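You operate a simulated robot arm through the tools that you are given. There is no shell and no other tool. Be economical: measure what you need, move in short steps, check, and stop when the job is done.

Carry out the task below with a simulated robot arm. There is one attempt and no reset: what you move stays moved.

Task
Close the gauge on the white rod from the sliding tray.
Fine: push the tray back in; leave the other rod.

Only the result counts: the job must be done as asked and must still hold three seconds after the hand-in. Knocking over, shifting, dropping, spilling or breaking anything else fails it.

Robot
A 6-joint arm with a two-finger parallel gripper, fixed in place. Base frame: the origin is at the foot of the arm, x ahead of it, y to its left, z up. Lengths are in mm, angles in degrees, forces in N, time in s.
With the tool pointing down near the work surface it reaches from about 100 to 780 mm from the base axis. Its first joint turns from -115.0 to 115.0 degrees. Payload 4.2 kg.
Tool frame: the origin (TCP) lies between the finger pads and is the grasp point; the fingertips stand 23 mm ahead of it; z points along the fingers, y is the line along which they close. The gripper opens to 94 mm. The fingers are 38 mm wide and 10 mm thick; the gripper's body (54 by 96 mm) begins 39 mm behind the TCP.
Orientation is told as [roll, pitch, yaw] about the base's x, y, z axes, in that order, counted from this pose: with the fingers straight down and closing along the base's y, the tool's x points along the base's -x, its y along +y and its z along -z.

Tools
- The arm moves only by the tool move_arm. Its argument "rows" is a list of rows, each a list of 7 numbers: the shift along the tool's x, y, z in mm, then the turn, a rotation vector about the tool's x, y, z in degrees, then the opening, from 0 (shut) to 1 (fully open). In form: [[tx, ty, tz, wx, wy, wz, grip], ...]. A call has 1 to 12 rows; each row shifts and turns the commanded pose from where the row before left it, along the tool's axes as they then stand. A row lasts 0.2 s, in which the tool goes at most 50 mm and 8.6 degrees; a call with a longer step from one row to the next is refused whole, and so is a gripper value outside its range. A pose out of reach is approached as far as the arm can. The call stops where the force on the tool passes 40 N (or 10 N more than at its start, if that is more) or the arm is blocked; 0.2 s more then pass. Each finger travels about 108 mm/s and halts on what it meets, pressing with about 31 N; the grip force reading is that of the motor and also rises with nothing between the fingers. The clock runs only during rows and for 0.2 s after the last one: add rows that do not move to give the fingers time. The reply holds the time, the measured pose of the TCP, the force on the tool along the base axes, the opening and the grip force, in the units named above and with some noise.
- Cameras (640 x 400 px; columns grow to the right, rows downward): "scene" is fixed at [221.3, -650.2, 1233.8]; the picture's right is [0.77, -0.64, 0.00], its down [-0.16, -0.19, -0.97] and it looks along [0.62, 0.75, -0.25] (base axes); focal length 242 px, centre (320, 200). "wrist" rides on the gripper at [86, 16, -75] in the tool frame; the picture's right is [-0.18, 0.98, 0.00], its down [-0.58, -0.11, -0.81] and it looks along [-0.79, -0.15, 0.59] (tool axes); focal length 243 px, centre (320, 200). There is no depth. A picture from a camera that has moved, and an enlarged one, comes with that camera's place and axes in the base frame and with its lens.
- capture(camera): a new picture of that camera. No time passes.
- slide_trunk(by): slides the trunk up (or, below 0, down) by that many mm; the arm rides with it, the base frame stays. It gives what a move gives, with no picture.
- enlarge(camera, box): a new picture of the part [left, top, right, bottom] of that camera's present view, enlarged. No time passes.
- job_done(): hands the job in; it is judged then, once.

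Go step by step. Nothing tells you positions but the pictures and the camera data: compare them with the known pose of the tool, close in by small moves and look again before you grip or let go. The budget is 120 turns and 68 pictures, counting those below and the enlarged ones. Unless the task says otherwise, let go and move clear before handing in, and close with one line.

The tools are called after "Call:" as a command line: name --pt "numbers of a row" for each row, then --argument value for the rest, lists and objects as JSON in quotes. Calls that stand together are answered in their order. move_arm: Moves the arm, as the interface text tells. Its arguments: {"type":"object","properties":{"rows":{"type":"array"}},"required":["rows"]} The other tools are called the same way: slide_trunk (by) slides the trunk up or down; capture (camera) takes a picture; enlarge (camera, box) takes an enlarged picture of a part of a camera's view; job_done () hands the job in.

At the start:

```text
clock: 0.0
position: [565.4, -210.5, 1328.4]
tcp_rot: [0.0, -0.1, -0.1]
contact_force: [-0.1, 0.4, 0.8]
gripper_width: 94.1
gripper_force: 0.1
trunk travel left (down, up): [-675.0, 315.0]
```

scene: 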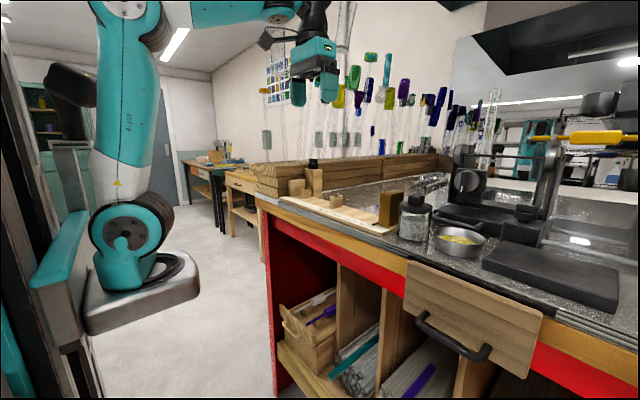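
wrist: 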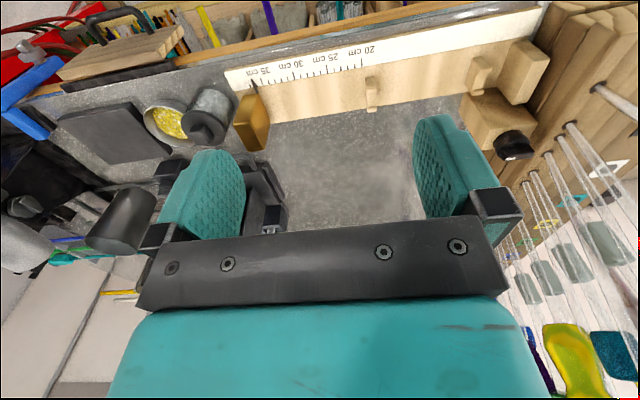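

I see a workbench with a wooden length gauge, a wooden drawer front with a black handle, and the gripper high above. I'll look at these more closely first.

Call:
enlarge --camera "scene" --box '[240, 150, 460, 290]'

Call:
enlarge --camera "scene" --box '[380, 230, 640, 400]'

Call:
enlarge --camera "wrist" --box '[0, 0, 320, 200]'

Call:
enlarge --camera "wrist" --box '[220, 20, 560, 180]'

```text
2.86 times, centred on (350, 220) of scene
camera zoom: at [221.3, -650.2, 1233.8], right [0.77, -0.64, 0.0], down [-0.16, -0.19, -0.97], along [0.62, 0.75, -0.25], focal length 692 px, centre (234, 143)
```

zoom: 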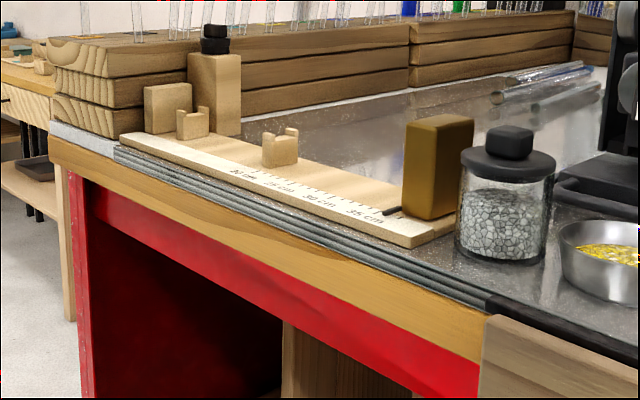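

```text
2.35 times, centred on (510, 315) of scene
camera zoom: at [221.3, -650.2, 1233.8], right [0.77, -0.64, 0.0], down [-0.16, -0.19, -0.97], along [0.62, 0.75, -0.25], focal length 569 px, centre (-127, -71)
```

zoom: 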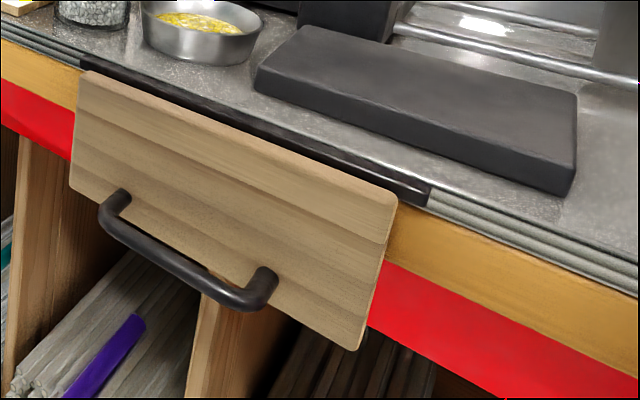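

```text
2.00 times, centred on (160, 100) of wrist
camera zoom: at [478.9, -192.5, 1402.0], right [0.18, 0.98, 0.0], down [0.58, -0.11, 0.81], along [0.79, -0.15, -0.59], focal length 485 px, centre (640, 400)
```

zoom: 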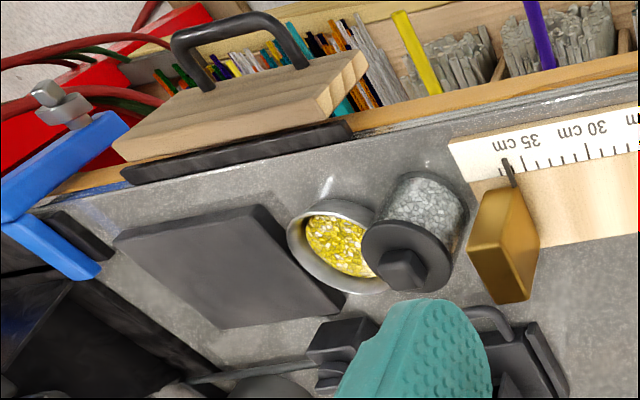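

```text
1.88 times, centred on (390, 100) of wrist
camera zoom: at [478.9, -192.5, 1402.0], right [0.18, 0.98, 0.0], down [0.58, -0.11, 0.81], along [0.79, -0.15, -0.59], focal length 457 px, centre (188, 388)
```

zoom: 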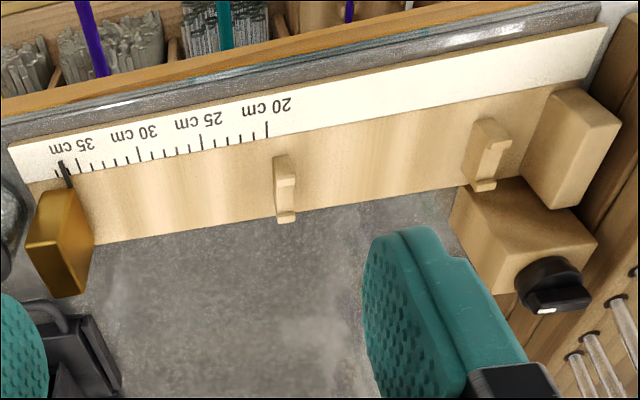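

The gauge board lies along y at about x 625–700, with its top near z 1037. The brass slider is near y −325, and the fixed stop is near y +36. The drawer front is at about x 597, y −450 to −630, with its handle near (560, −545, 945). I'll turn the tool 90° so the fingers close along x for the handle.

Call:
move_arm --pt "0 0 0 0 0 8.182 0.5" --pt "0 0 0 0 0 8.182 0.5" --pt "0 0 0 0 0 8.182 0.5" --pt "0 0 0 0 0 8.182 0.5" --pt "0 0 0 0 0 8.182 0.5" --pt "0 0 0 0 0 8.182 0.5" --pt "0 0 0 0 0 8.182 0.5" --pt "0 0 0 0 0 8.182 0.5" --pt "0 0 0 0 0 8.182 0.5" --pt "0 0 0 0 0 8.182 0.5" --pt "0 0 0 0 0 8.182 0.5"

```text
clock: 2.4
position: [565.5, -210.2, 1328.7]
tcp_rot: [-0.1, 0.0, -90.3]
contact_force: [0.3, -0.6, -0.4]
gripper_width: 47.1
gripper_force: 0.0
trunk travel left (down, up): [-675.0, 315.0]
```

The tool is now turned. I'll move toward a spot in front of and above the drawer handle.

Call:
move_arm --pt "-36 -13 22 0 0 0 0.5" --pt "-36 -13 22 0 0 0 0.5" --pt "-36 -13 22 0 0 0 0.5" --pt "-36 -13 22 0 0 0 0.5" --pt "-36 -13 22 0 0 0 0.5" --pt "-36 -13 22 0 0 0 0.5" --pt "-36 -13 22 0 0 0 0.5" --pt "-36 -13 22 0 0 0 0.5"

Call:
capture --camera "wrist"

Call:
capture --camera "scene"

```text
clock: 4.2
position: [463.2, -497.6, 1151.2]
tcp_rot: [0.0, 0.1, -89.9]
contact_force: [0.4, 0.4, 0.9]
gripper_width: 46.9
gripper_force: 0.1
trunk travel left (down, up): [-675.0, 315.0]
```

```text
61 pictures are left
camera wrist: at [478.9, -410.0, 1225.1], right [0.98, -0.18, 0.0], down [-0.11, -0.58, 0.81], along [-0.15, -0.79, -0.59], focal length 243 px, centre (320, 200)
```

wrist: 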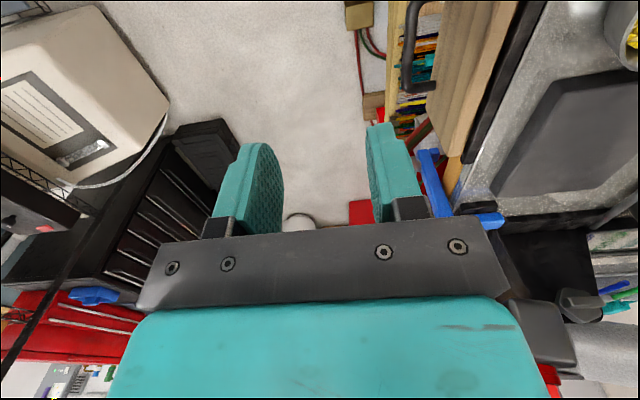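

```text
60 pictures are left
```

scene: 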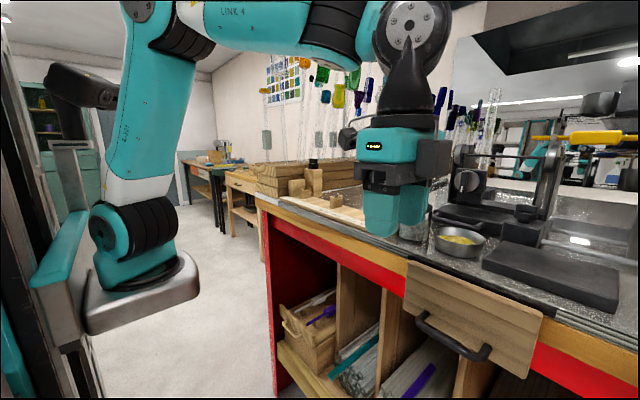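

The handle bar is at about x 550, y −500 to −585, z 950. I'll tilt the tool close to horizontal so it points at the drawer, with one finger above the bar and one below.

Call:
move_arm --pt "0 0 0 -8 0 0 0.5" --pt "0 0 0 -8 0 0 0.5" --pt "0 0 0 -8 0 0 0.5" --pt "0 0 0 -8 0 0 0.5" --pt "0 0 0 -8 0 0 0.5" --pt "0 0 0 -8 0 0 0.5" --pt "0 0 0 -8 0 0 0.5" --pt "0 0 0 -8 0 0 0.5" --pt "0 0 0 -8 0 0 0.5" --pt "0 0 0 -8 0 0 0.5"

Call:
capture --camera "scene"

```text
clock: 6.4
position: [461.4, -497.2, 1151.9]
tcp_rot: [80.1, 0.0, -90.0]
contact_force: [-0.2, 0.6, -0.1]
gripper_width: 47.0
gripper_force: 0.1
trunk travel left (down, up): [-675.0, 315.0]
```

```text
59 pictures are left
```

scene: 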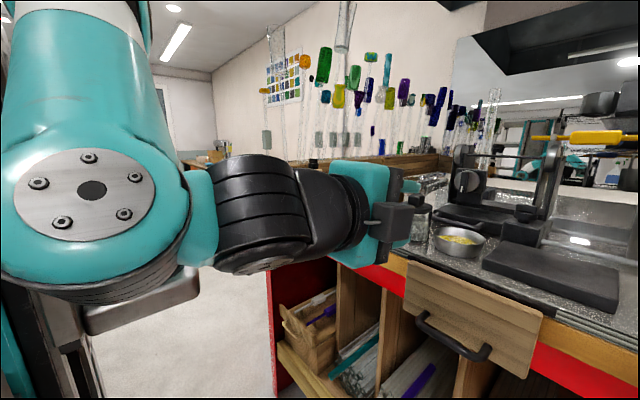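

The tool now points ahead. I'll lower it to handle height, stopping short of the bar.

Call:
move_arm --pt "-9 -38.8 12.7 0 0 0 0.5" --pt "-9 -38.8 12.7 0 0 0 0.5" --pt "-9 -38.8 12.7 0 0 0 0.5" --pt "-9 -38.8 12.7 0 0 0 0.5" --pt "-9 -38.8 12.7 0 0 0 0.5"

Call:
capture --camera "scene"

Call:
capture --camera "wrist"

```text
clock: 7.6
position: [490.4, -542.7, 948.1]
tcp_rot: [80.0, -0.1, -90.0]
contact_force: [0.5, -0.2, 0.0]
gripper_width: 47.2
gripper_force: 0.1
trunk travel left (down, up): [-675.0, 315.0]
```

```text
58 pictures are left
```

scene: 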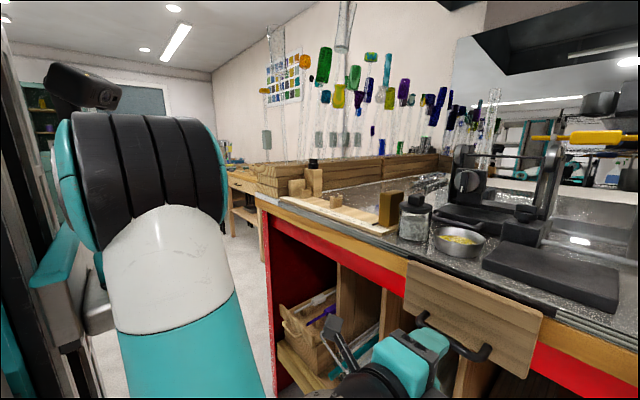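

```text
57 pictures are left
camera wrist: at [419.7, -454.6, 977.4], right [0.17, -0.18, 0.97], down [-0.81, -0.58, 0.03], along [0.56, -0.79, -0.25], focal length 243 px, centre (320, 200)
```

wrist: 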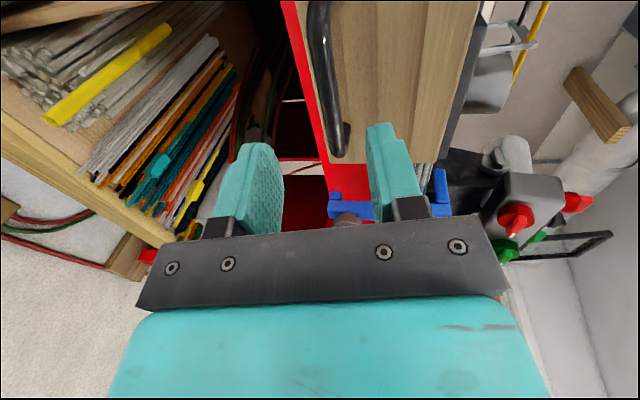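

The bar lies between the two fingers. I'll advance onto it and close.

Call:
move_arm --pt "0 2.4 19 0 0 0 0.5" --pt "0 2.4 19 0 0 0 0.5" --pt "0 2.4 18 0 0 0 0.5" --pt "0 0 0 0 0 0 0.5"

Call:
capture --camera "wrist"

```text
clock: 8.6
position: [546.8, -543.2, 945.8]
tcp_rot: [80.0, 0.0, -90.0]
contact_force: [-0.1, -0.1, 0.2]
gripper_width: 46.9
gripper_force: 0.1
trunk travel left (down, up): [-675.0, 315.0]
```

```text
56 pictures are left
camera wrist: at [477.1, -455.2, 975.3], right [0.17, -0.18, 0.97], down [-0.81, -0.58, 0.03], along [0.56, -0.79, -0.25], focal length 243 px, centre (320, 200)
```

wrist: 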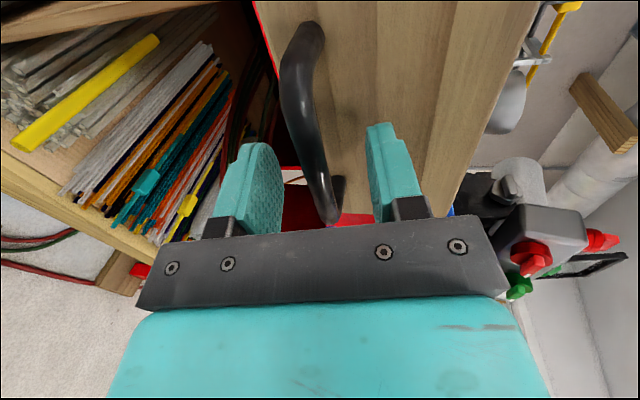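

The bar is between the pads. I'll close on it and give the fingers time.

Call:
move_arm --pt "0 0 0 0 0 0 0" --pt "0 0 0 0 0 0 0" --pt "0 0 0 0 0 0 0"

```text
clock: 9.4
position: [548.2, -542.3, 946.1]
tcp_rot: [79.8, 0.1, -90.0]
contact_force: [-4.4, 2.4, -8.1]
gripper_width: 11.5
gripper_force: 44.7
trunk travel left (down, up): [-675.0, 315.0]
```

I have the bar. I'll pull the drawer out along −x, starting with a short pull.

Call:
move_arm --pt "0 -2.6 -14.8 0 0 0 0" --pt "0 -2.6 -14.8 0 0 0 0" --pt "0 -2.6 -14.8 0 0 0 0" --pt "0 -2.6 -14.8 0 0 0 0"

Call:
capture --camera "scene"

```text
clock: 9.9
position: [535.3, -543.3, 954.6]
tcp_rot: [81.0, -0.2, -90.2]
contact_force: [4.8, 2.3, 5.2]
gripper_width: 11.9
gripper_force: 45.0
trunk travel left (down, up): [-675.0, 315.0]
stopped in row 2: the force on the tool passed its limit (the readings are from after the stop); the commanded pose is now the measured one
```

```text
55 pictures are left
```

scene: 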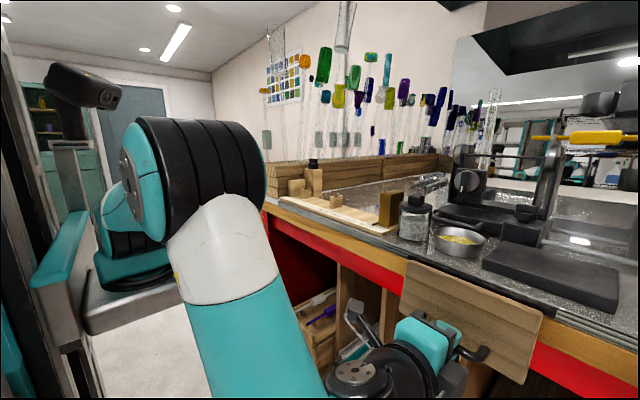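

It stopped on force, and the gripper rose about 9 mm. I'll check whether the drawer slides or tilts.

Call:
enlarge --camera "scene" --box '[380, 230, 640, 400]'

Call:
enlarge --camera "wrist" --box '[160, 0, 560, 250]'

```text
2.35 times, centred on (510, 315) of scene
camera zoom: at [221.3, -650.2, 1233.8], right [0.77, -0.64, 0.0], down [-0.16, -0.19, -0.97], along [0.62, 0.75, -0.25], focal length 569 px, centre (-127, -71)
```

zoom: 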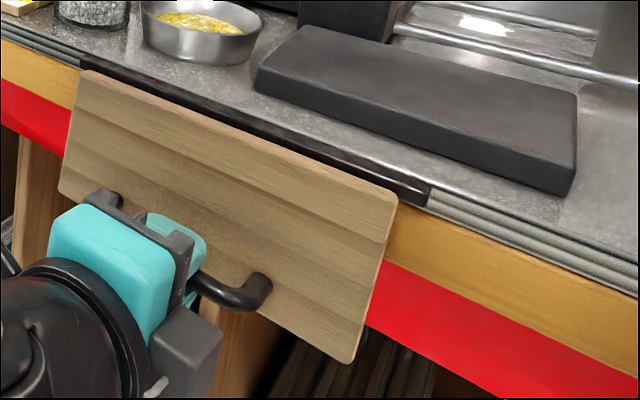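

```text
1.60 times, centred on (360, 125) of wrist
camera zoom: at [463.5, -454.9, 982.1], right [0.15, -0.18, 0.97], down [-0.81, -0.58, 0.02], along [0.56, -0.79, -0.24], focal length 388 px, centre (256, 320)
```

zoom: 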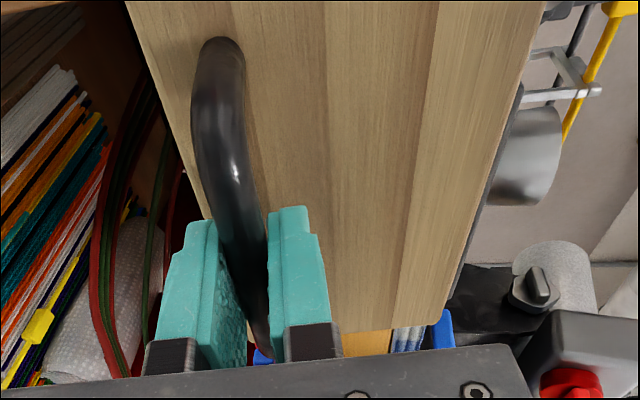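

The panel is a flap hinged at its top edge, not a drawer. The "sliding tray" may be the wooden box in the left cubby with the rods in it, so I'll look there.

Call:
enlarge --camera "scene" --box '[250, 260, 410, 400]'

```text
2.86 times, centred on (330, 330) of scene
camera zoom: at [221.3, -650.2, 1233.8], right [0.77, -0.64, 0.0], down [-0.16, -0.19, -0.97], along [0.62, 0.75, -0.25], focal length 692 px, centre (291, -171)
```

zoom: 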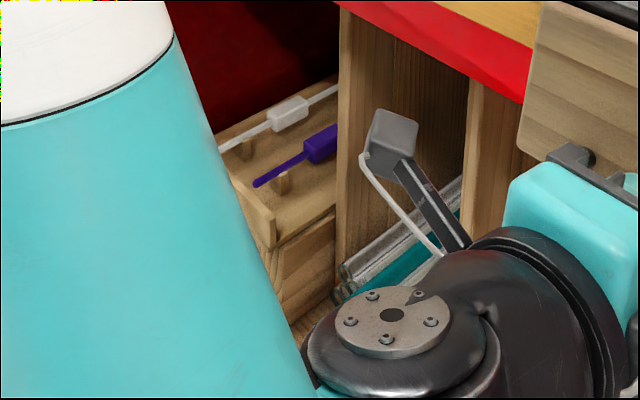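

Confirmed: the tray in the left cubby holds a white rod and a purple one. I'll put the flap back where it was and let go of it gently.

Call:
move_arm --pt "0 -1.6 3.5 0.3 0 0 0" --pt "0 -1.6 3.5 0.3 0 0 0" --pt "0 -1.6 3.5 0.3 0 0 0" --pt "0 -1.6 3.5 0.3 0 0 0" --pt "0 0 0 0 0 0 0"

```text
clock: 11.1
position: [547.2, -543.1, 947.2]
tcp_rot: [79.7, -0.3, -90.0]
contact_force: [4.1, 7.1, 9.8]
gripper_width: 11.6
gripper_force: 44.7
trunk travel left (down, up): [-675.0, 315.0]
```

It's back within about 1 mm of where it started. I'll open the fingers.

Call:
move_arm --pt "0 0 0 0 0 0 0.15" --pt "0 0 0 0 0 0 0.3" --pt "0 0 0 0 0 0 0.5" --pt "0 0 0 0 0 0 0.5"

Call:
enlarge --camera "scene" --box '[380, 230, 640, 400]'

```text
clock: 12.1
position: [547.6, -543.8, 945.2]
tcp_rot: [79.6, -0.2, -90.1]
contact_force: [-0.7, 0.6, 0.8]
gripper_width: 47.2
gripper_force: 0.1
trunk travel left (down, up): [-675.0, 315.0]
```

```text
2.35 times, centred on (510, 315) of scene
camera zoom: at [221.3, -650.2, 1233.8], right [0.77, -0.64, 0.0], down [-0.16, -0.19, -0.97], along [0.62, 0.75, -0.25], focal length 569 px, centre (-127, -71)
```

zoom: 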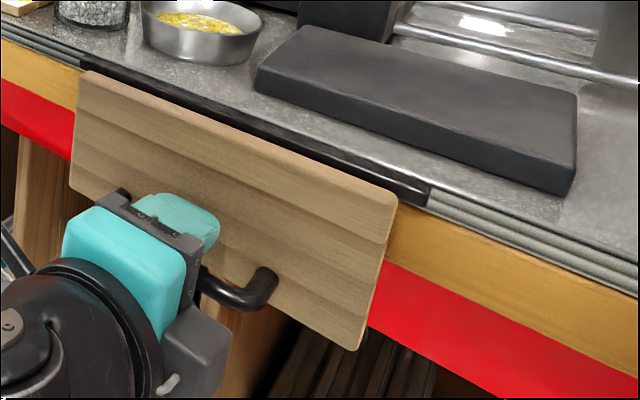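

The flap is back in its original position. I'll back straight off, then rise clear.

Call:
move_arm --pt "0 -3 -20 0 0 0 0.5" --pt "0 -3 -20 0 0 0 0.5" --pt "0 -3 -20 0 0 0 0.5" --pt "0 30 -20 0 0 0 0.5" --pt "0 40 -20 0 0 0 0.5" --pt "0 40 0 0 0 0 0.5" --pt "0 40 0 0 0 0 0.5" --pt "30 35 0 0 0 0 0.5" --pt "40 0 0 0 0 0 0.5" --pt "40 0 0 0 0 0 0.5"

Call:
capture --camera "scene"

```text
clock: 14.3
position: [479.8, -430.8, 1135.6]
tcp_rot: [79.6, -0.3, -90.1]
contact_force: [0.1, -0.8, -1.1]
gripper_width: 47.5
gripper_force: 0.0
trunk travel left (down, up): [-675.0, 315.0]
```

```text
50 pictures are left
```

scene: 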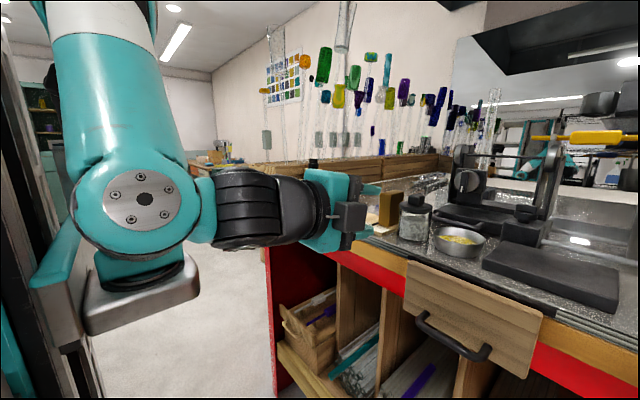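

Call:
enlarge --camera "scene" --box '[260, 270, 360, 390]'

```text
3.33 times, centred on (310, 330) of scene
camera zoom: at [221.3, -650.2, 1233.8], right [0.77, -0.64, 0.0], down [-0.16, -0.19, -0.97], along [0.62, 0.75, -0.25], focal length 807 px, centre (353, -233)
```

zoom: 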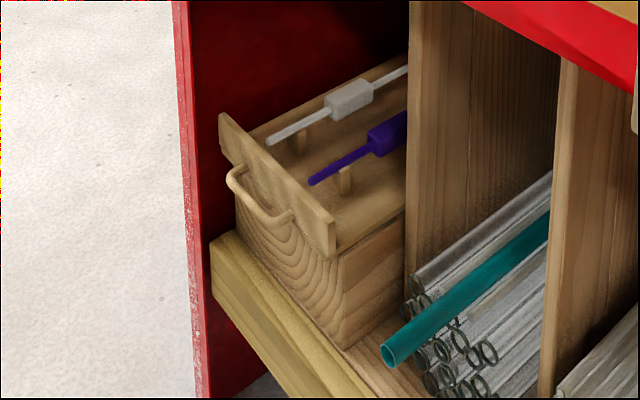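

The tray is a wooden slide with a bow handle on the shelf at z ≈ 499, and both rods lie along x. I'll move sideways in front of it, then lower the trunk.

Call:
move_arm --pt "40 0 -10 0 0 0 0.5" --pt "40 0 -10 0 0 0 0.5" --pt "40 0 -10 0 0 0 0.5" --pt "40 0 -10 0 0 0 0.5" --pt "40 0 -10 0 0 0 0.5" --pt "40 0 -10 0 0 0 0.5" --pt "40 0 -10 0 0 0 0.5" --pt "40 0 -10 0 0 0 0.5" --pt "40 0 -10 0 0 0 0.5"

Call:
slide_trunk --by -400

Call:
capture --camera "scene"

Call:
capture --camera "wrist"

```text
clock: 16.3
position: [478.4, -244.2, 1266.9]
tcp_rot: [79.5, -0.3, -90.2]
contact_force: [0.4, 0.0, -0.7]
gripper_width: 47.1
gripper_force: 0.1
out of reach, approached as far as the arm can: row 3, 4, 5, 6, 7, 8, 9
trunk travel left (down, up): [-675.0, 315.0]
```

```text
clock: 20.1
position: [478.1, -244.8, 866.4]
tcp_rot: [79.6, -0.2, -90.1]
contact_force: [0.2, 0.1, -0.5]
gripper_width: 47.3
gripper_force: 0.1
trunk travel left (down, up): [-275.0, 715.0]
```

```text
48 pictures are left
```

scene: 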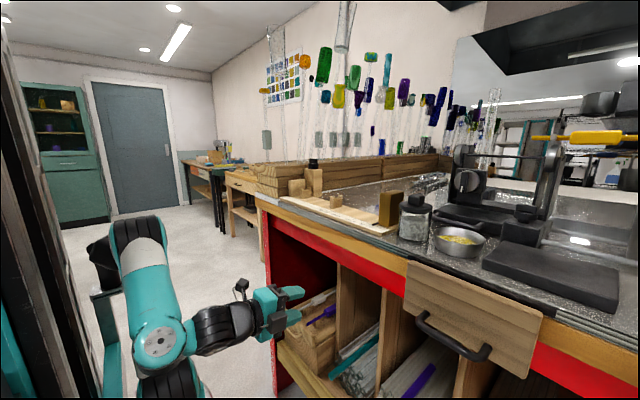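

```text
47 pictures are left
camera wrist: at [407.6, -155.9, 895.3], right [0.18, -0.18, 0.97], down [-0.81, -0.58, 0.04], along [0.55, -0.79, -0.25], focal length 243 px, centre (320, 200)
```

wrist: 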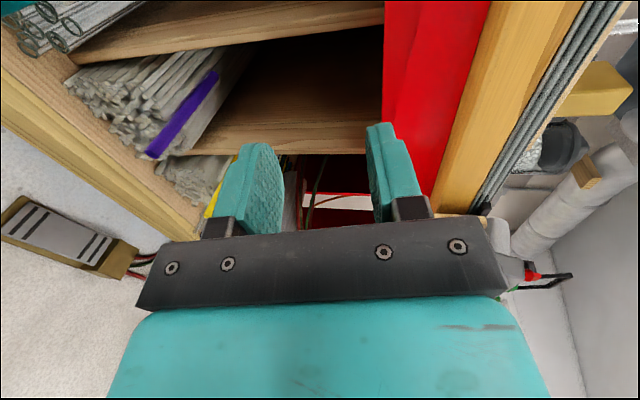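

The horizontal pose ran out of reach toward y = 0. I'll tilt the tool back toward vertical and see how the pose responds.

Call:
move_arm --pt "0 0 0 8 0 0 0.5" --pt "0 0 0 8 0 0 0.5"

```text
clock: 20.7
position: [480.0, -265.1, 859.6]
tcp_rot: [63.4, -0.2, -90.1]
contact_force: [-0.4, 0.2, -0.4]
gripper_width: 46.8
gripper_force: 0.0
out of reach, approached as far as the arm can: row 1, 2
trunk travel left (down, up): [-275.0, 715.0]
```

Call:
move_arm --pt "0 0 0 8 0 0 0.5" --pt "0 0 0 8 0 0 0.5" --pt "0 0 0 8 0 0 0.5" --pt "0 0 0 8 0 0 0.5" --pt "0 0 0 8 0 0 0.5" --pt "0 0 0 8 0 0 0.5" --pt "0 0 0 8 0 0 0.5"

```text
clock: 22.3
position: [482.4, -269.9, 858.8]
tcp_rot: [7.4, -0.2, -90.0]
contact_force: [-0.4, 0.1, 0.2]
gripper_width: 47.2
gripper_force: 0.0
out of reach, approached as far as the arm can: row 1
trunk travel left (down, up): [-275.0, 715.0]
```

The pose is under control again. I'll finish levelling and turn the yaw back so the camera looks into the bench.

Call:
move_arm --pt "0 0 0 7.4 0 0 0.5" --pt "0 0 0 0 0 -8.2 0.5" --pt "0 0 0 0 0 -8.2 0.5" --pt "0 0 0 0 0 -8.2 0.5" --pt "0 0 0 0 0 -8.2 0.5" --pt "0 0 0 0 0 -8.2 0.5" --pt "0 0 0 0 0 -8.2 0.5" --pt "0 0 0 0 0 -8.2 0.5" --pt "0 0 0 0 0 -8.2 0.5" --pt "0 0 0 0 0 -8.2 0.5" --pt "0 0 0 0 0 -8.1 0.5" --pt "0 0 0 0 0 -8.1 0.5"

```text
clock: 24.9
position: [483.0, -271.2, 858.9]
tcp_rot: [-0.3, -0.1, 0.1]
contact_force: [-0.5, 0.4, 0.2]
gripper_width: 46.9
gripper_force: 0.1
trunk travel left (down, up): [-275.0, 715.0]
```

Call:
move_arm --pt "7 38.5 10 0 0 0 0.5" --pt "7 38.5 10 0 0 0 0.5" --pt "7 38.5 10 0 0 0 0.5" --pt "7 38.5 10 0 0 0 0.5" --pt "7 38.5 10 0 0 0 0.5" --pt "7 38.5 10 0 0 0 0.5"

Call:
capture --camera "wrist"

Call:
capture --camera "scene"

```text
clock: 26.3
position: [460.5, -38.0, 796.1]
tcp_rot: [-0.3, -0.1, -0.3]
contact_force: [0.1, 0.8, -0.2]
gripper_width: 47.1
gripper_force: 0.1
out of reach, approached as far as the arm can: row 4, 5
trunk travel left (down, up): [-275.0, 715.0]
```

```text
46 pictures are left
camera wrist: at [372.6, -20.5, 870.0], right [0.19, 0.98, -0.01], down [0.58, -0.11, 0.81], along [0.79, -0.15, -0.59], focal length 243 px, centre (320, 200)
```

wrist: 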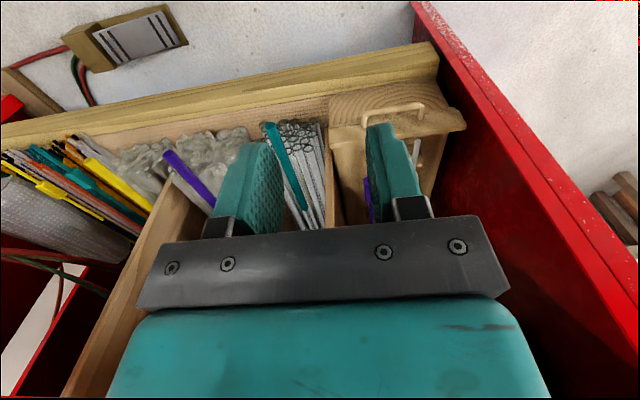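

```text
45 pictures are left
```

scene: 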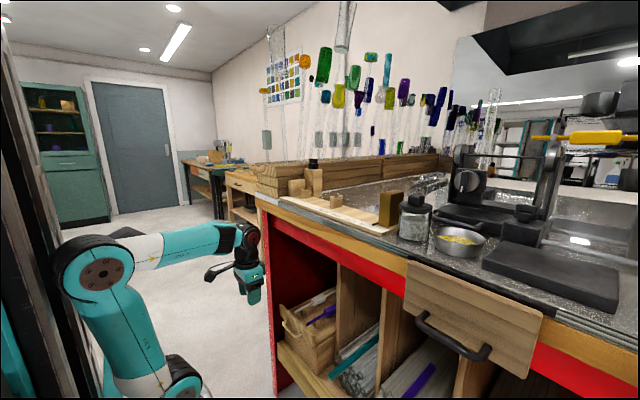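

The tray and its handle are now visible to the wrist camera. I'll zoom in to measure them.

Call:
enlarge --camera "wrist" --box '[310, 70, 480, 220]'

Call:
enlarge --camera "scene" --box '[270, 280, 350, 390]'

```text
2.67 times, centred on (395, 145) of wrist
camera zoom: at [372.6, -20.5, 870.0], right [0.19, 0.98, -0.01], down [0.58, -0.11, 0.81], along [0.79, -0.15, -0.59], focal length 647 px, centre (120, 347)
```

zoom: 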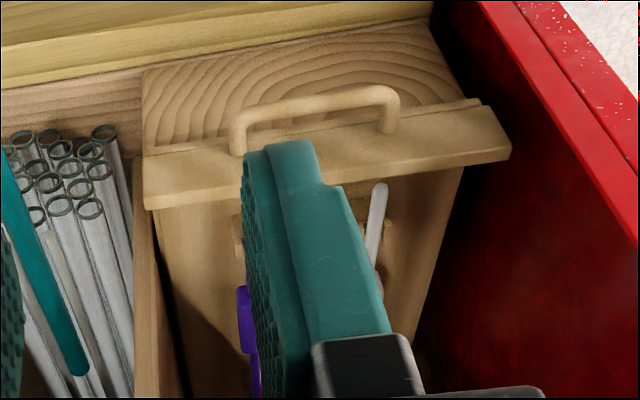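

```text
3.64 times, centred on (310, 335) of scene
camera zoom: at [221.3, -650.2, 1233.8], right [0.77, -0.64, 0.0], down [-0.16, -0.19, -0.97], along [0.62, 0.75, -0.25], focal length 880 px, centre (356, -291)
```

zoom: 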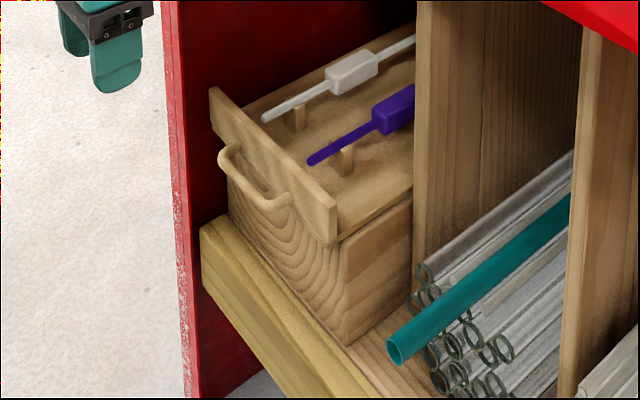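

Measured from both cameras: the tray's front lip is at x ≈ 674, y −62 to 172, with its top at z ≈ 525. The white rod lies at y ≈ 83 with its centre block near x ≈ 816, and the purple rod is at y ≈ −2. I'll hook the lip from above between the rods (y ≈ 40), so I turn the fingers to close along x.

Call:
move_arm --pt "0 0 0 0 0 8.2 0.5" --pt "0 0 0 0 0 8.2 0.5" --pt "0 0 0 0 0 8.2 0.5" --pt "0 0 0 0 0 8.2 0.5" --pt "0 0 0 0 0 8.2 0.5" --pt "0 0 0 0 0 8.2 0.5" --pt "0 0 0 0 0 8.2 0.5" --pt "0 0 0 0 0 8.2 0.5" --pt "0 0 0 0 0 8.2 0.5" --pt "0 0 0 0 0 8.1 0.5" --pt "0 0 0 0 0 8.1 0.5"

```text
clock: 28.7
position: [459.6, -40.5, 796.1]
tcp_rot: [0.2, -0.2, -90.2]
contact_force: [1.0, 0.8, -0.7]
gripper_width: 46.9
gripper_force: 0.1
trunk travel left (down, up): [-275.0, 715.0]
```

Call:
move_arm --pt "16 8 39 0 0 0 0.5" --pt "16 8 39 0 0 0 0.5" --pt "16 8 39 0 0 0 0.5" --pt "16 8 39 0 0 0 0.5" --pt "16 8 39 0 0 0 0.5"

Call:
capture --camera "scene"

```text
clock: 29.9
position: [499.4, 38.5, 600.2]
tcp_rot: [0.1, -0.3, -90.1]
contact_force: [-0.8, 0.0, -0.3]
gripper_width: 46.8
gripper_force: 0.0
trunk travel left (down, up): [-275.0, 715.0]
```

```text
42 pictures are left
```

scene: 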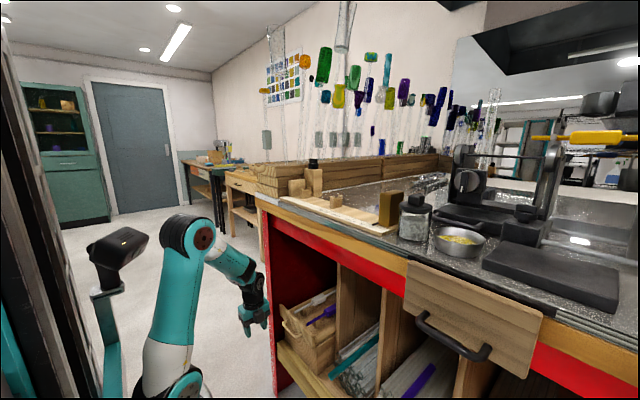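

Next I'll tilt the tool 15° forward so the arm stays clear of the bench, then go in over the lip at z 600.

Call:
move_arm --pt "0 0 0 -7.5 0 0 0.5" --pt "0 0 0 -7.5 0 0 0.5" --pt "0.4 41 11 0 0 0 0.5" --pt "0.4 41 11 0 0 0 0.5" --pt "0.4 41 11 0 0 0 0.5"

Call:
capture --camera "scene"

Call:
capture --camera "wrist"

```text
clock: 31.1
position: [630.1, 38.9, 599.8]
tcp_rot: [15.1, -0.3, -90.1]
contact_force: [-0.3, -0.9, 0.3]
gripper_width: 47.2
gripper_force: 0.0
trunk travel left (down, up): [-275.0, 715.0]
```

```text
41 pictures are left
```

scene: 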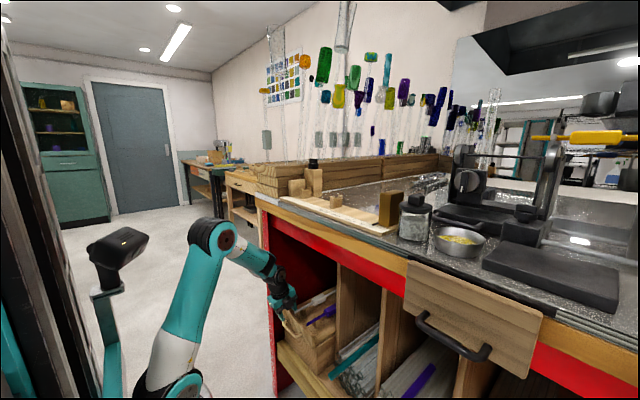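

```text
40 pictures are left
camera wrist: at [624.6, 126.6, 675.0], right [0.95, -0.18, 0.26], down [-0.32, -0.58, 0.75], along [0.01, -0.8, -0.6], focal length 243 px, centre (320, 200)
```

wrist: 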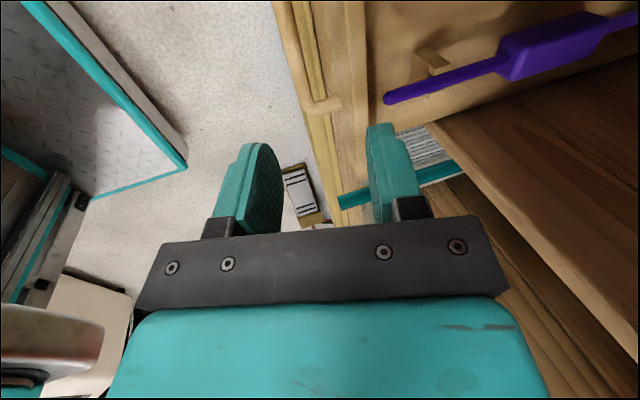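

Call:
enlarge --camera "wrist" --box '[260, 0, 460, 125]'

```text
3.20 times, centred on (360, 62) of wrist
camera zoom: at [624.6, 126.6, 675.0], right [0.95, -0.18, 0.26], down [-0.32, -0.58, 0.75], along [0.01, -0.8, -0.6], focal length 776 px, centre (192, 640)
```

zoom: 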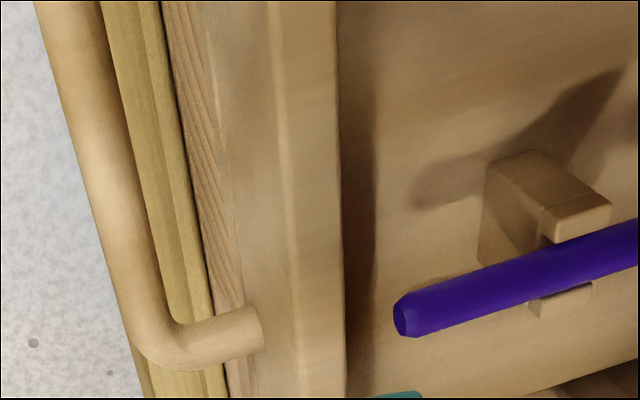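

The lip spans x 671–682, and the rods are at about y 10 (purple) and 100 (white). I'll centre at y 55 and lower the rear finger behind the lip.

Call:
move_arm --pt "16 34.8 9.4 0 0 0 0.5" --pt "0 -6.3 23.5 0 0 0 0.5" --pt "0 -6.3 23.5 0 0 0 0.5" --pt "0 -6.3 23.5 0 0 0 0.5"

Call:
capture --camera "wrist"

Call:
enlarge --camera "scene" --box '[200, 200, 360, 380]'

```text
clock: 32.1
position: [664.7, 53.4, 528.2]
tcp_rot: [15.1, -0.3, -90.0]
contact_force: [-0.4, -0.2, -0.5]
gripper_width: 47.2
gripper_force: 0.0
trunk travel left (down, up): [-275.0, 715.0]
```

```text
38 pictures are left
camera wrist: at [660.7, 141.9, 603.7], right [0.95, -0.18, 0.26], down [-0.32, -0.58, 0.75], along [0.01, -0.8, -0.6], focal length 243 px, centre (320, 200)
```

wrist: 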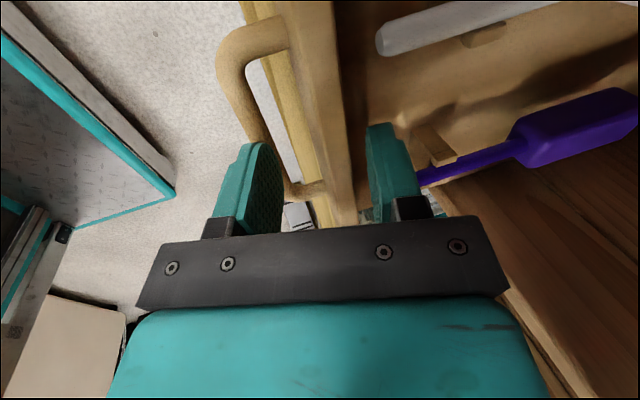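

```text
2.22 times, centred on (280, 290) of scene
camera zoom: at [221.3, -650.2, 1233.8], right [0.77, -0.64, 0.0], down [-0.16, -0.19, -0.97], along [0.62, 0.75, -0.25], focal length 538 px, centre (409, 0)
```

zoom: 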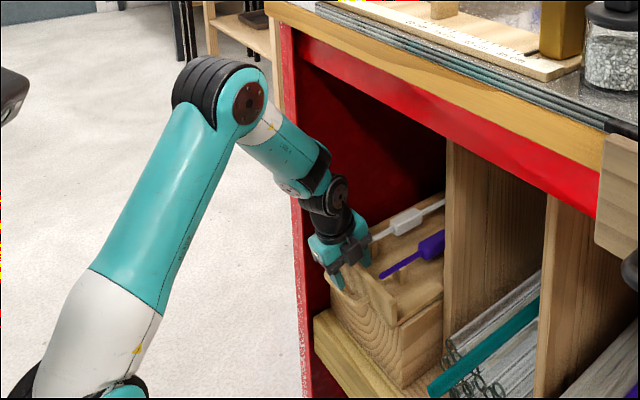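

The lip is between the fingers with both rods clear. I'll cage it loosely and start pulling.

Call:
move_arm --pt "0 0 0 0 0 0 0.22" --pt "0 0 0 0 0 0 0.22" --pt "0 -14.5 -3.9 0 0 0 0.22" --pt "0 -14.5 -3.9 0 0 0 0.22" --pt "0 -14.5 -3.9 0 0 0 0.22" --pt "0 -14.5 -3.9 0 0 0 0.22"

Call:
enlarge --camera "scene" --box '[200, 200, 360, 380]'

```text
clock: 33.5
position: [603.4, 56.1, 527.1]
tcp_rot: [15.1, -0.3, -90.0]
contact_force: [1.7, -0.1, -0.1]
gripper_width: 21.2
gripper_force: 0.7
trunk travel left (down, up): [-275.0, 715.0]
```

```text
2.22 times, centred on (280, 290) of scene
camera zoom: at [221.3, -650.2, 1233.8], right [0.77, -0.64, 0.0], down [-0.16, -0.19, -0.97], along [0.62, 0.75, -0.25], focal length 538 px, centre (409, 0)
```

zoom: 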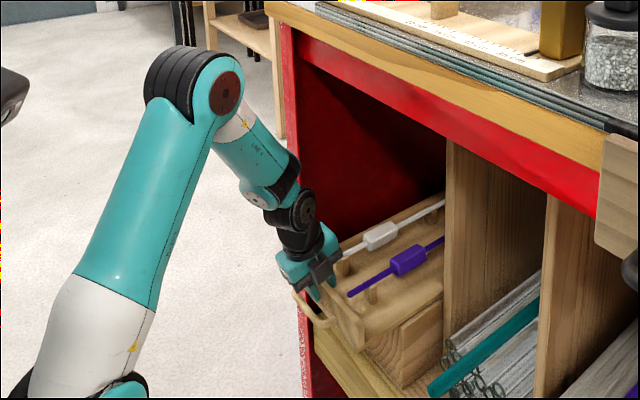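

The tray slides smoothly and the rods ride along with it. I'll keep pulling.

Call:
move_arm --pt "0 -14.5 -3.9 0 0 0 0.22" --pt "0 -14.5 -3.9 0 0 0 0.22" --pt "0 -14.5 -3.9 0 0 0 0.22" --pt "0 -14.5 -3.9 0 0 0 0.22" --pt "0 -14.5 -3.9 0 0 0 0.22" --pt "0 -14.5 -3.9 0 0 0 0.22" --pt "0 -14.5 -3.9 0 0 0 0.22" --pt "0 -9 -2.4 0 0 0 0.22"

Call:
enlarge --camera "scene" --box '[200, 200, 360, 380]'

```text
clock: 35.3
position: [488.0, 54.5, 525.9]
tcp_rot: [15.1, -0.3, -90.1]
contact_force: [0.8, 0.9, 0.1]
gripper_width: 21.3
gripper_force: 0.3
trunk travel left (down, up): [-275.0, 715.0]
```

```text
2.22 times, centred on (280, 290) of scene
camera zoom: at [221.3, -650.2, 1233.8], right [0.77, -0.64, 0.0], down [-0.16, -0.19, -0.97], along [0.62, 0.75, -0.25], focal length 538 px, centre (409, 0)
```

zoom: 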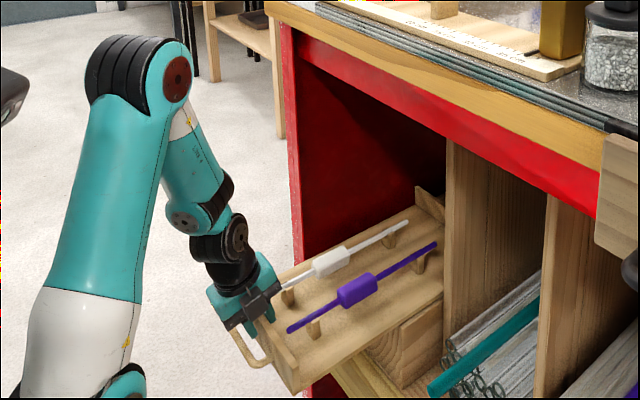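

Both rods are now fully exposed. I'll open slightly, lift straight up, and turn to yaw 0 to look at the white rod.

Call:
move_arm --pt "0 1 0 0 0 0 0.35" --pt "0 0 0 0 0 0 0.35" --pt "0 7.8 -29 0 0 0 0.35" --pt "0 7.8 -29 0 0 0 0.35" --pt "0 7.8 -29 0 0 0 0.4" --pt "0 7.8 -29 0 0 0 0.4" --pt "0 0 0 7.5 0 0 0.5" --pt "0 0 0 7.5 0 0 0.5" --pt "0 -30 0 0 0 0 0.5"

Call:
move_arm --pt "0 0 0 0 0 -8.2 0.5" --pt "0 0 0 0 0 -8.2 0.5" --pt "0 0 0 0 0 -8.2 0.5" --pt "0 0 0 0 0 -8.2 0.5" --pt "0 0 0 0 0 -8.2 0.5" --pt "0 0 0 0 0 -8.2 0.5" --pt "0 0 0 0 0 -8.2 0.5" --pt "0 0 0 0 0 -8.2 0.5" --pt "0 0 0 0 0 -8.2 0.5" --pt "0 0 0 0 0 -8.1 0.5" --pt "0 0 0 0 0 -8.1 0.5"

Call:
capture --camera "wrist"

Call:
enlarge --camera "scene" --box '[260, 280, 360, 380]'

```text
clock: 37.3
position: [458.8, 58.2, 647.8]
tcp_rot: [0.0, -0.3, -90.1]
contact_force: [0.0, 0.1, 0.8]
gripper_width: 47.1
gripper_force: 0.0
trunk travel left (down, up): [-275.0, 715.0]
```

```text
clock: 39.7
position: [460.5, 55.2, 647.2]
tcp_rot: [-0.3, -0.1, 0.1]
contact_force: [-0.8, -0.7, -0.4]
gripper_width: 47.0
gripper_force: 0.0
trunk travel left (down, up): [-275.0, 715.0]
```

```text
34 pictures are left
camera wrist: at [373.6, 73.7, 721.8], right [0.18, 0.98, -0.01], down [0.58, -0.1, 0.81], along [0.79, -0.15, -0.59], focal length 243 px, centre (320, 200)
```

wrist: 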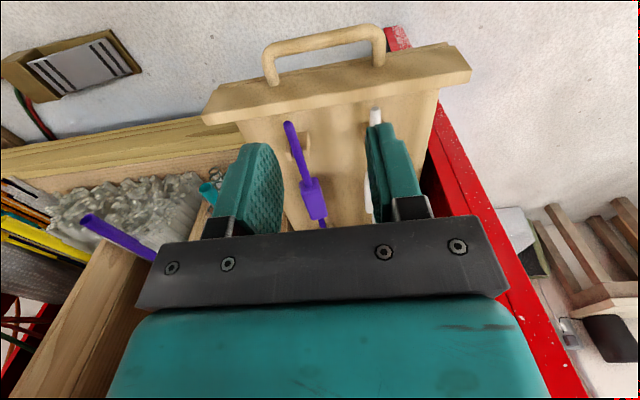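

```text
4.00 times, centred on (310, 330) of scene
camera zoom: at [221.3, -650.2, 1233.8], right [0.77, -0.64, 0.0], down [-0.16, -0.19, -0.97], along [0.62, 0.75, -0.25], focal length 968 px, centre (360, -320)
```

zoom: 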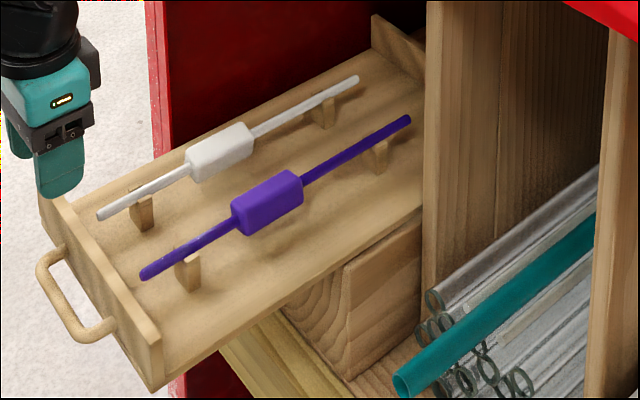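

The white rod now runs from (520, 100) to (835, 100) at z ≈ 512, with its block centred near x 651. That puts the shorter side toward −x, and that end should face the gauge's fixed stop. I'll raise the tool and lower the trunk so the elbow stays clear of the bench.

Call:
move_arm --pt "0 0 -40 0 0 0 0.5" --pt "0 15 -40 0 0 0 0.5" --pt "0 15 -40 0 0 0 0.5" --pt "0 15 -10 0 0 0 0.5"

Call:
slide_trunk --by -150

```text
clock: 40.7
position: [460.8, 99.3, 777.6]
tcp_rot: [-0.4, 0.0, 0.0]
contact_force: [0.2, -0.2, 0.4]
gripper_width: 47.2
gripper_force: 0.0
trunk travel left (down, up): [-275.0, 715.0]
```

```text
clock: 42.4
position: [461.2, 100.3, 626.4]
tcp_rot: [-0.3, -0.1, -0.1]
contact_force: [-0.3, 0.1, 0.3]
gripper_width: 46.8
gripper_force: 0.0
trunk travel left (down, up): [-125.0, 865.0]
```

Now I'll move forward over the block at z ≈ 610, then look.

Call:
move_arm --pt "-38 0 0 0 0 0 0.5" --pt "-38 0 0 0 0 0 0.5" --pt "-38 0 5 0 0 0 0.5" --pt "-38 0 5 0 0 0 0.5" --pt "-38 0 5 0 0 0 0.5"

Call:
capture --camera "wrist"

Call:
enlarge --camera "scene" --box '[180, 180, 380, 380]'

```text
clock: 43.6
position: [651.2, 100.4, 611.8]
tcp_rot: [-0.5, -0.1, 0.0]
contact_force: [0.1, -0.4, -0.1]
gripper_width: 47.0
gripper_force: 0.0
trunk travel left (down, up): [-125.0, 865.0]
```

```text
32 pictures are left
camera wrist: at [565.0, 118.0, 686.1], right [0.18, 0.98, -0.01], down [0.58, -0.1, 0.81], along [0.79, -0.15, -0.59], focal length 243 px, centre (320, 200)
```

wrist: 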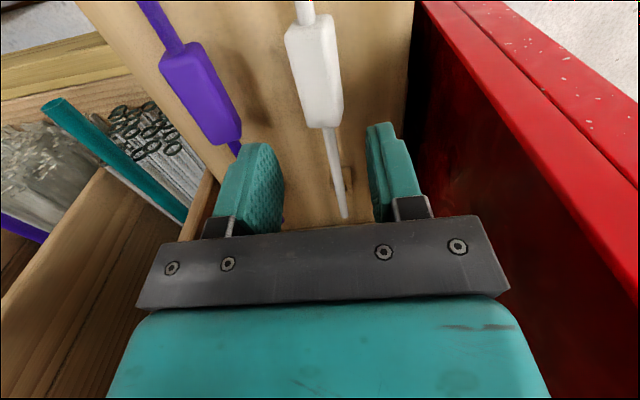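

```text
2.00 times, centred on (280, 280) of scene
camera zoom: at [221.3, -650.2, 1233.8], right [0.77, -0.64, 0.0], down [-0.16, -0.19, -0.97], along [0.62, 0.75, -0.25], focal length 484 px, centre (400, 40)
```

zoom: 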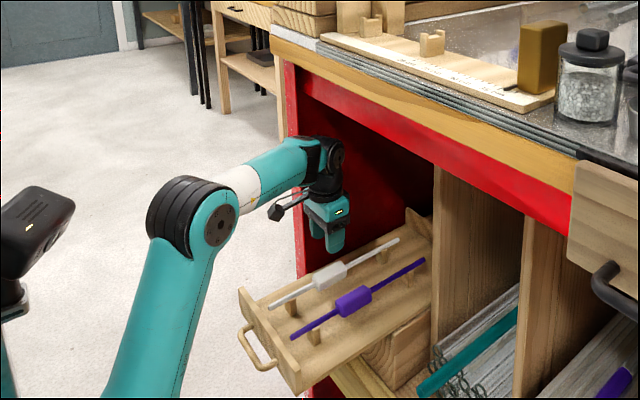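

The block is centred under the gripper at x 651, y 99. I'll descend to it with a slightly wider opening.

Call:
move_arm --pt "0 -0.7 0 0 0 0 0.65" --pt "0 0 40 0 0 0 0.65" --pt "0 0 35 0 0 0 0.65" --pt "0 0 18 0 0 0 0.65" --pt "0 0 0 0 0 0 0.65"

Call:
capture --camera "wrist"

Call:
enlarge --camera "scene" --box '[270, 280, 370, 380]'

```text
clock: 44.8
position: [651.1, 98.4, 518.1]
tcp_rot: [-0.3, -0.1, 0.0]
contact_force: [0.3, 0.3, 0.0]
gripper_width: 61.1
gripper_force: 0.1
trunk travel left (down, up): [-125.0, 865.0]
```

```text
30 pictures are left
camera wrist: at [564.6, 117.0, 592.7], right [0.19, 0.98, -0.01], down [0.58, -0.1, 0.81], along [0.79, -0.15, -0.59], focal length 243 px, centre (320, 200)
```

wrist: 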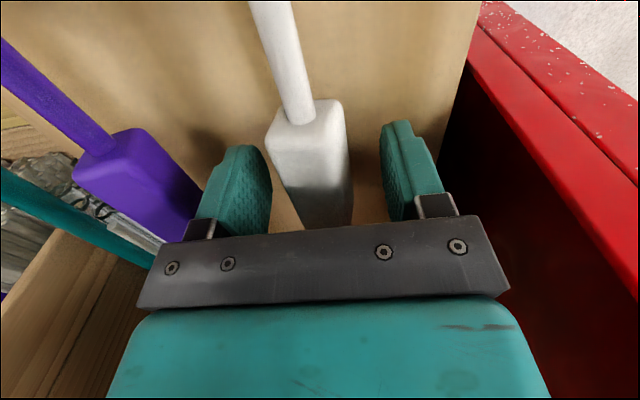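

```text
4.00 times, centred on (320, 330) of scene
camera zoom: at [221.3, -650.2, 1233.8], right [0.77, -0.64, 0.0], down [-0.16, -0.19, -0.97], along [0.62, 0.75, -0.25], focal length 968 px, centre (320, -320)
```

zoom: 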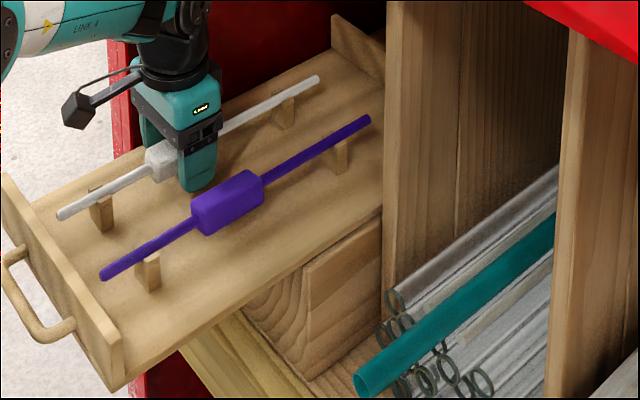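

The block sits between the fingers. I'll close on it.

Call:
move_arm --pt "0 -2 3 0 0 0 0.65" --pt "0 0 0 0 0 0 0.3" --pt "0 0 0 0 0 0 0" --pt "0 0 0 0 0 0 0" --pt "0 0 0 0 0 0 0"

```text
clock: 46.0
position: [651.9, 98.6, 515.3]
tcp_rot: [-0.3, 0.0, 0.1]
contact_force: [-0.6, 9.9, -5.1]
gripper_width: 27.2
gripper_force: 31.2
trunk travel left (down, up): [-125.0, 865.0]
```

I have the block, 27 mm wide. I'll lift straight up 60 mm and check.

Call:
move_arm --pt "0 0 -8 0 0 0 0" --pt "0 0 -12 0 0 0 0" --pt "0 0 -20 0 0 0 0" --pt "0 0 -20 0 0 0 0"

Call:
enlarge --camera "scene" --box '[220, 230, 380, 380]'

```text
clock: 47.0
position: [651.5, 95.7, 575.2]
tcp_rot: [-0.5, -0.1, -0.1]
contact_force: [-0.6, -0.2, 0.0]
gripper_width: 27.5
gripper_force: 31.2
trunk travel left (down, up): [-125.0, 865.0]
```

```text
2.67 times, centred on (300, 305) of scene
camera zoom: at [221.3, -650.2, 1233.8], right [0.77, -0.64, 0.0], down [-0.16, -0.19, -0.97], along [0.62, 0.75, -0.25], focal length 645 px, centre (373, -80)
```

zoom: 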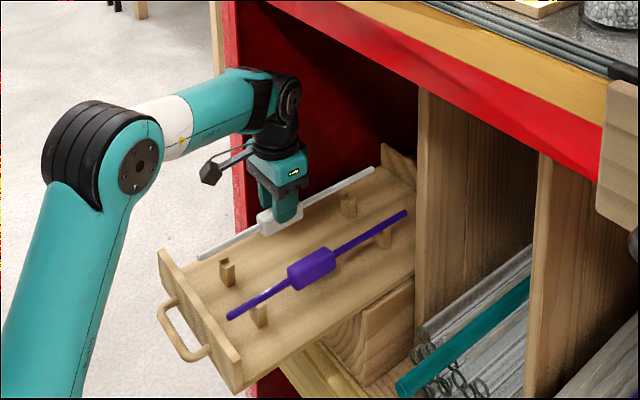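

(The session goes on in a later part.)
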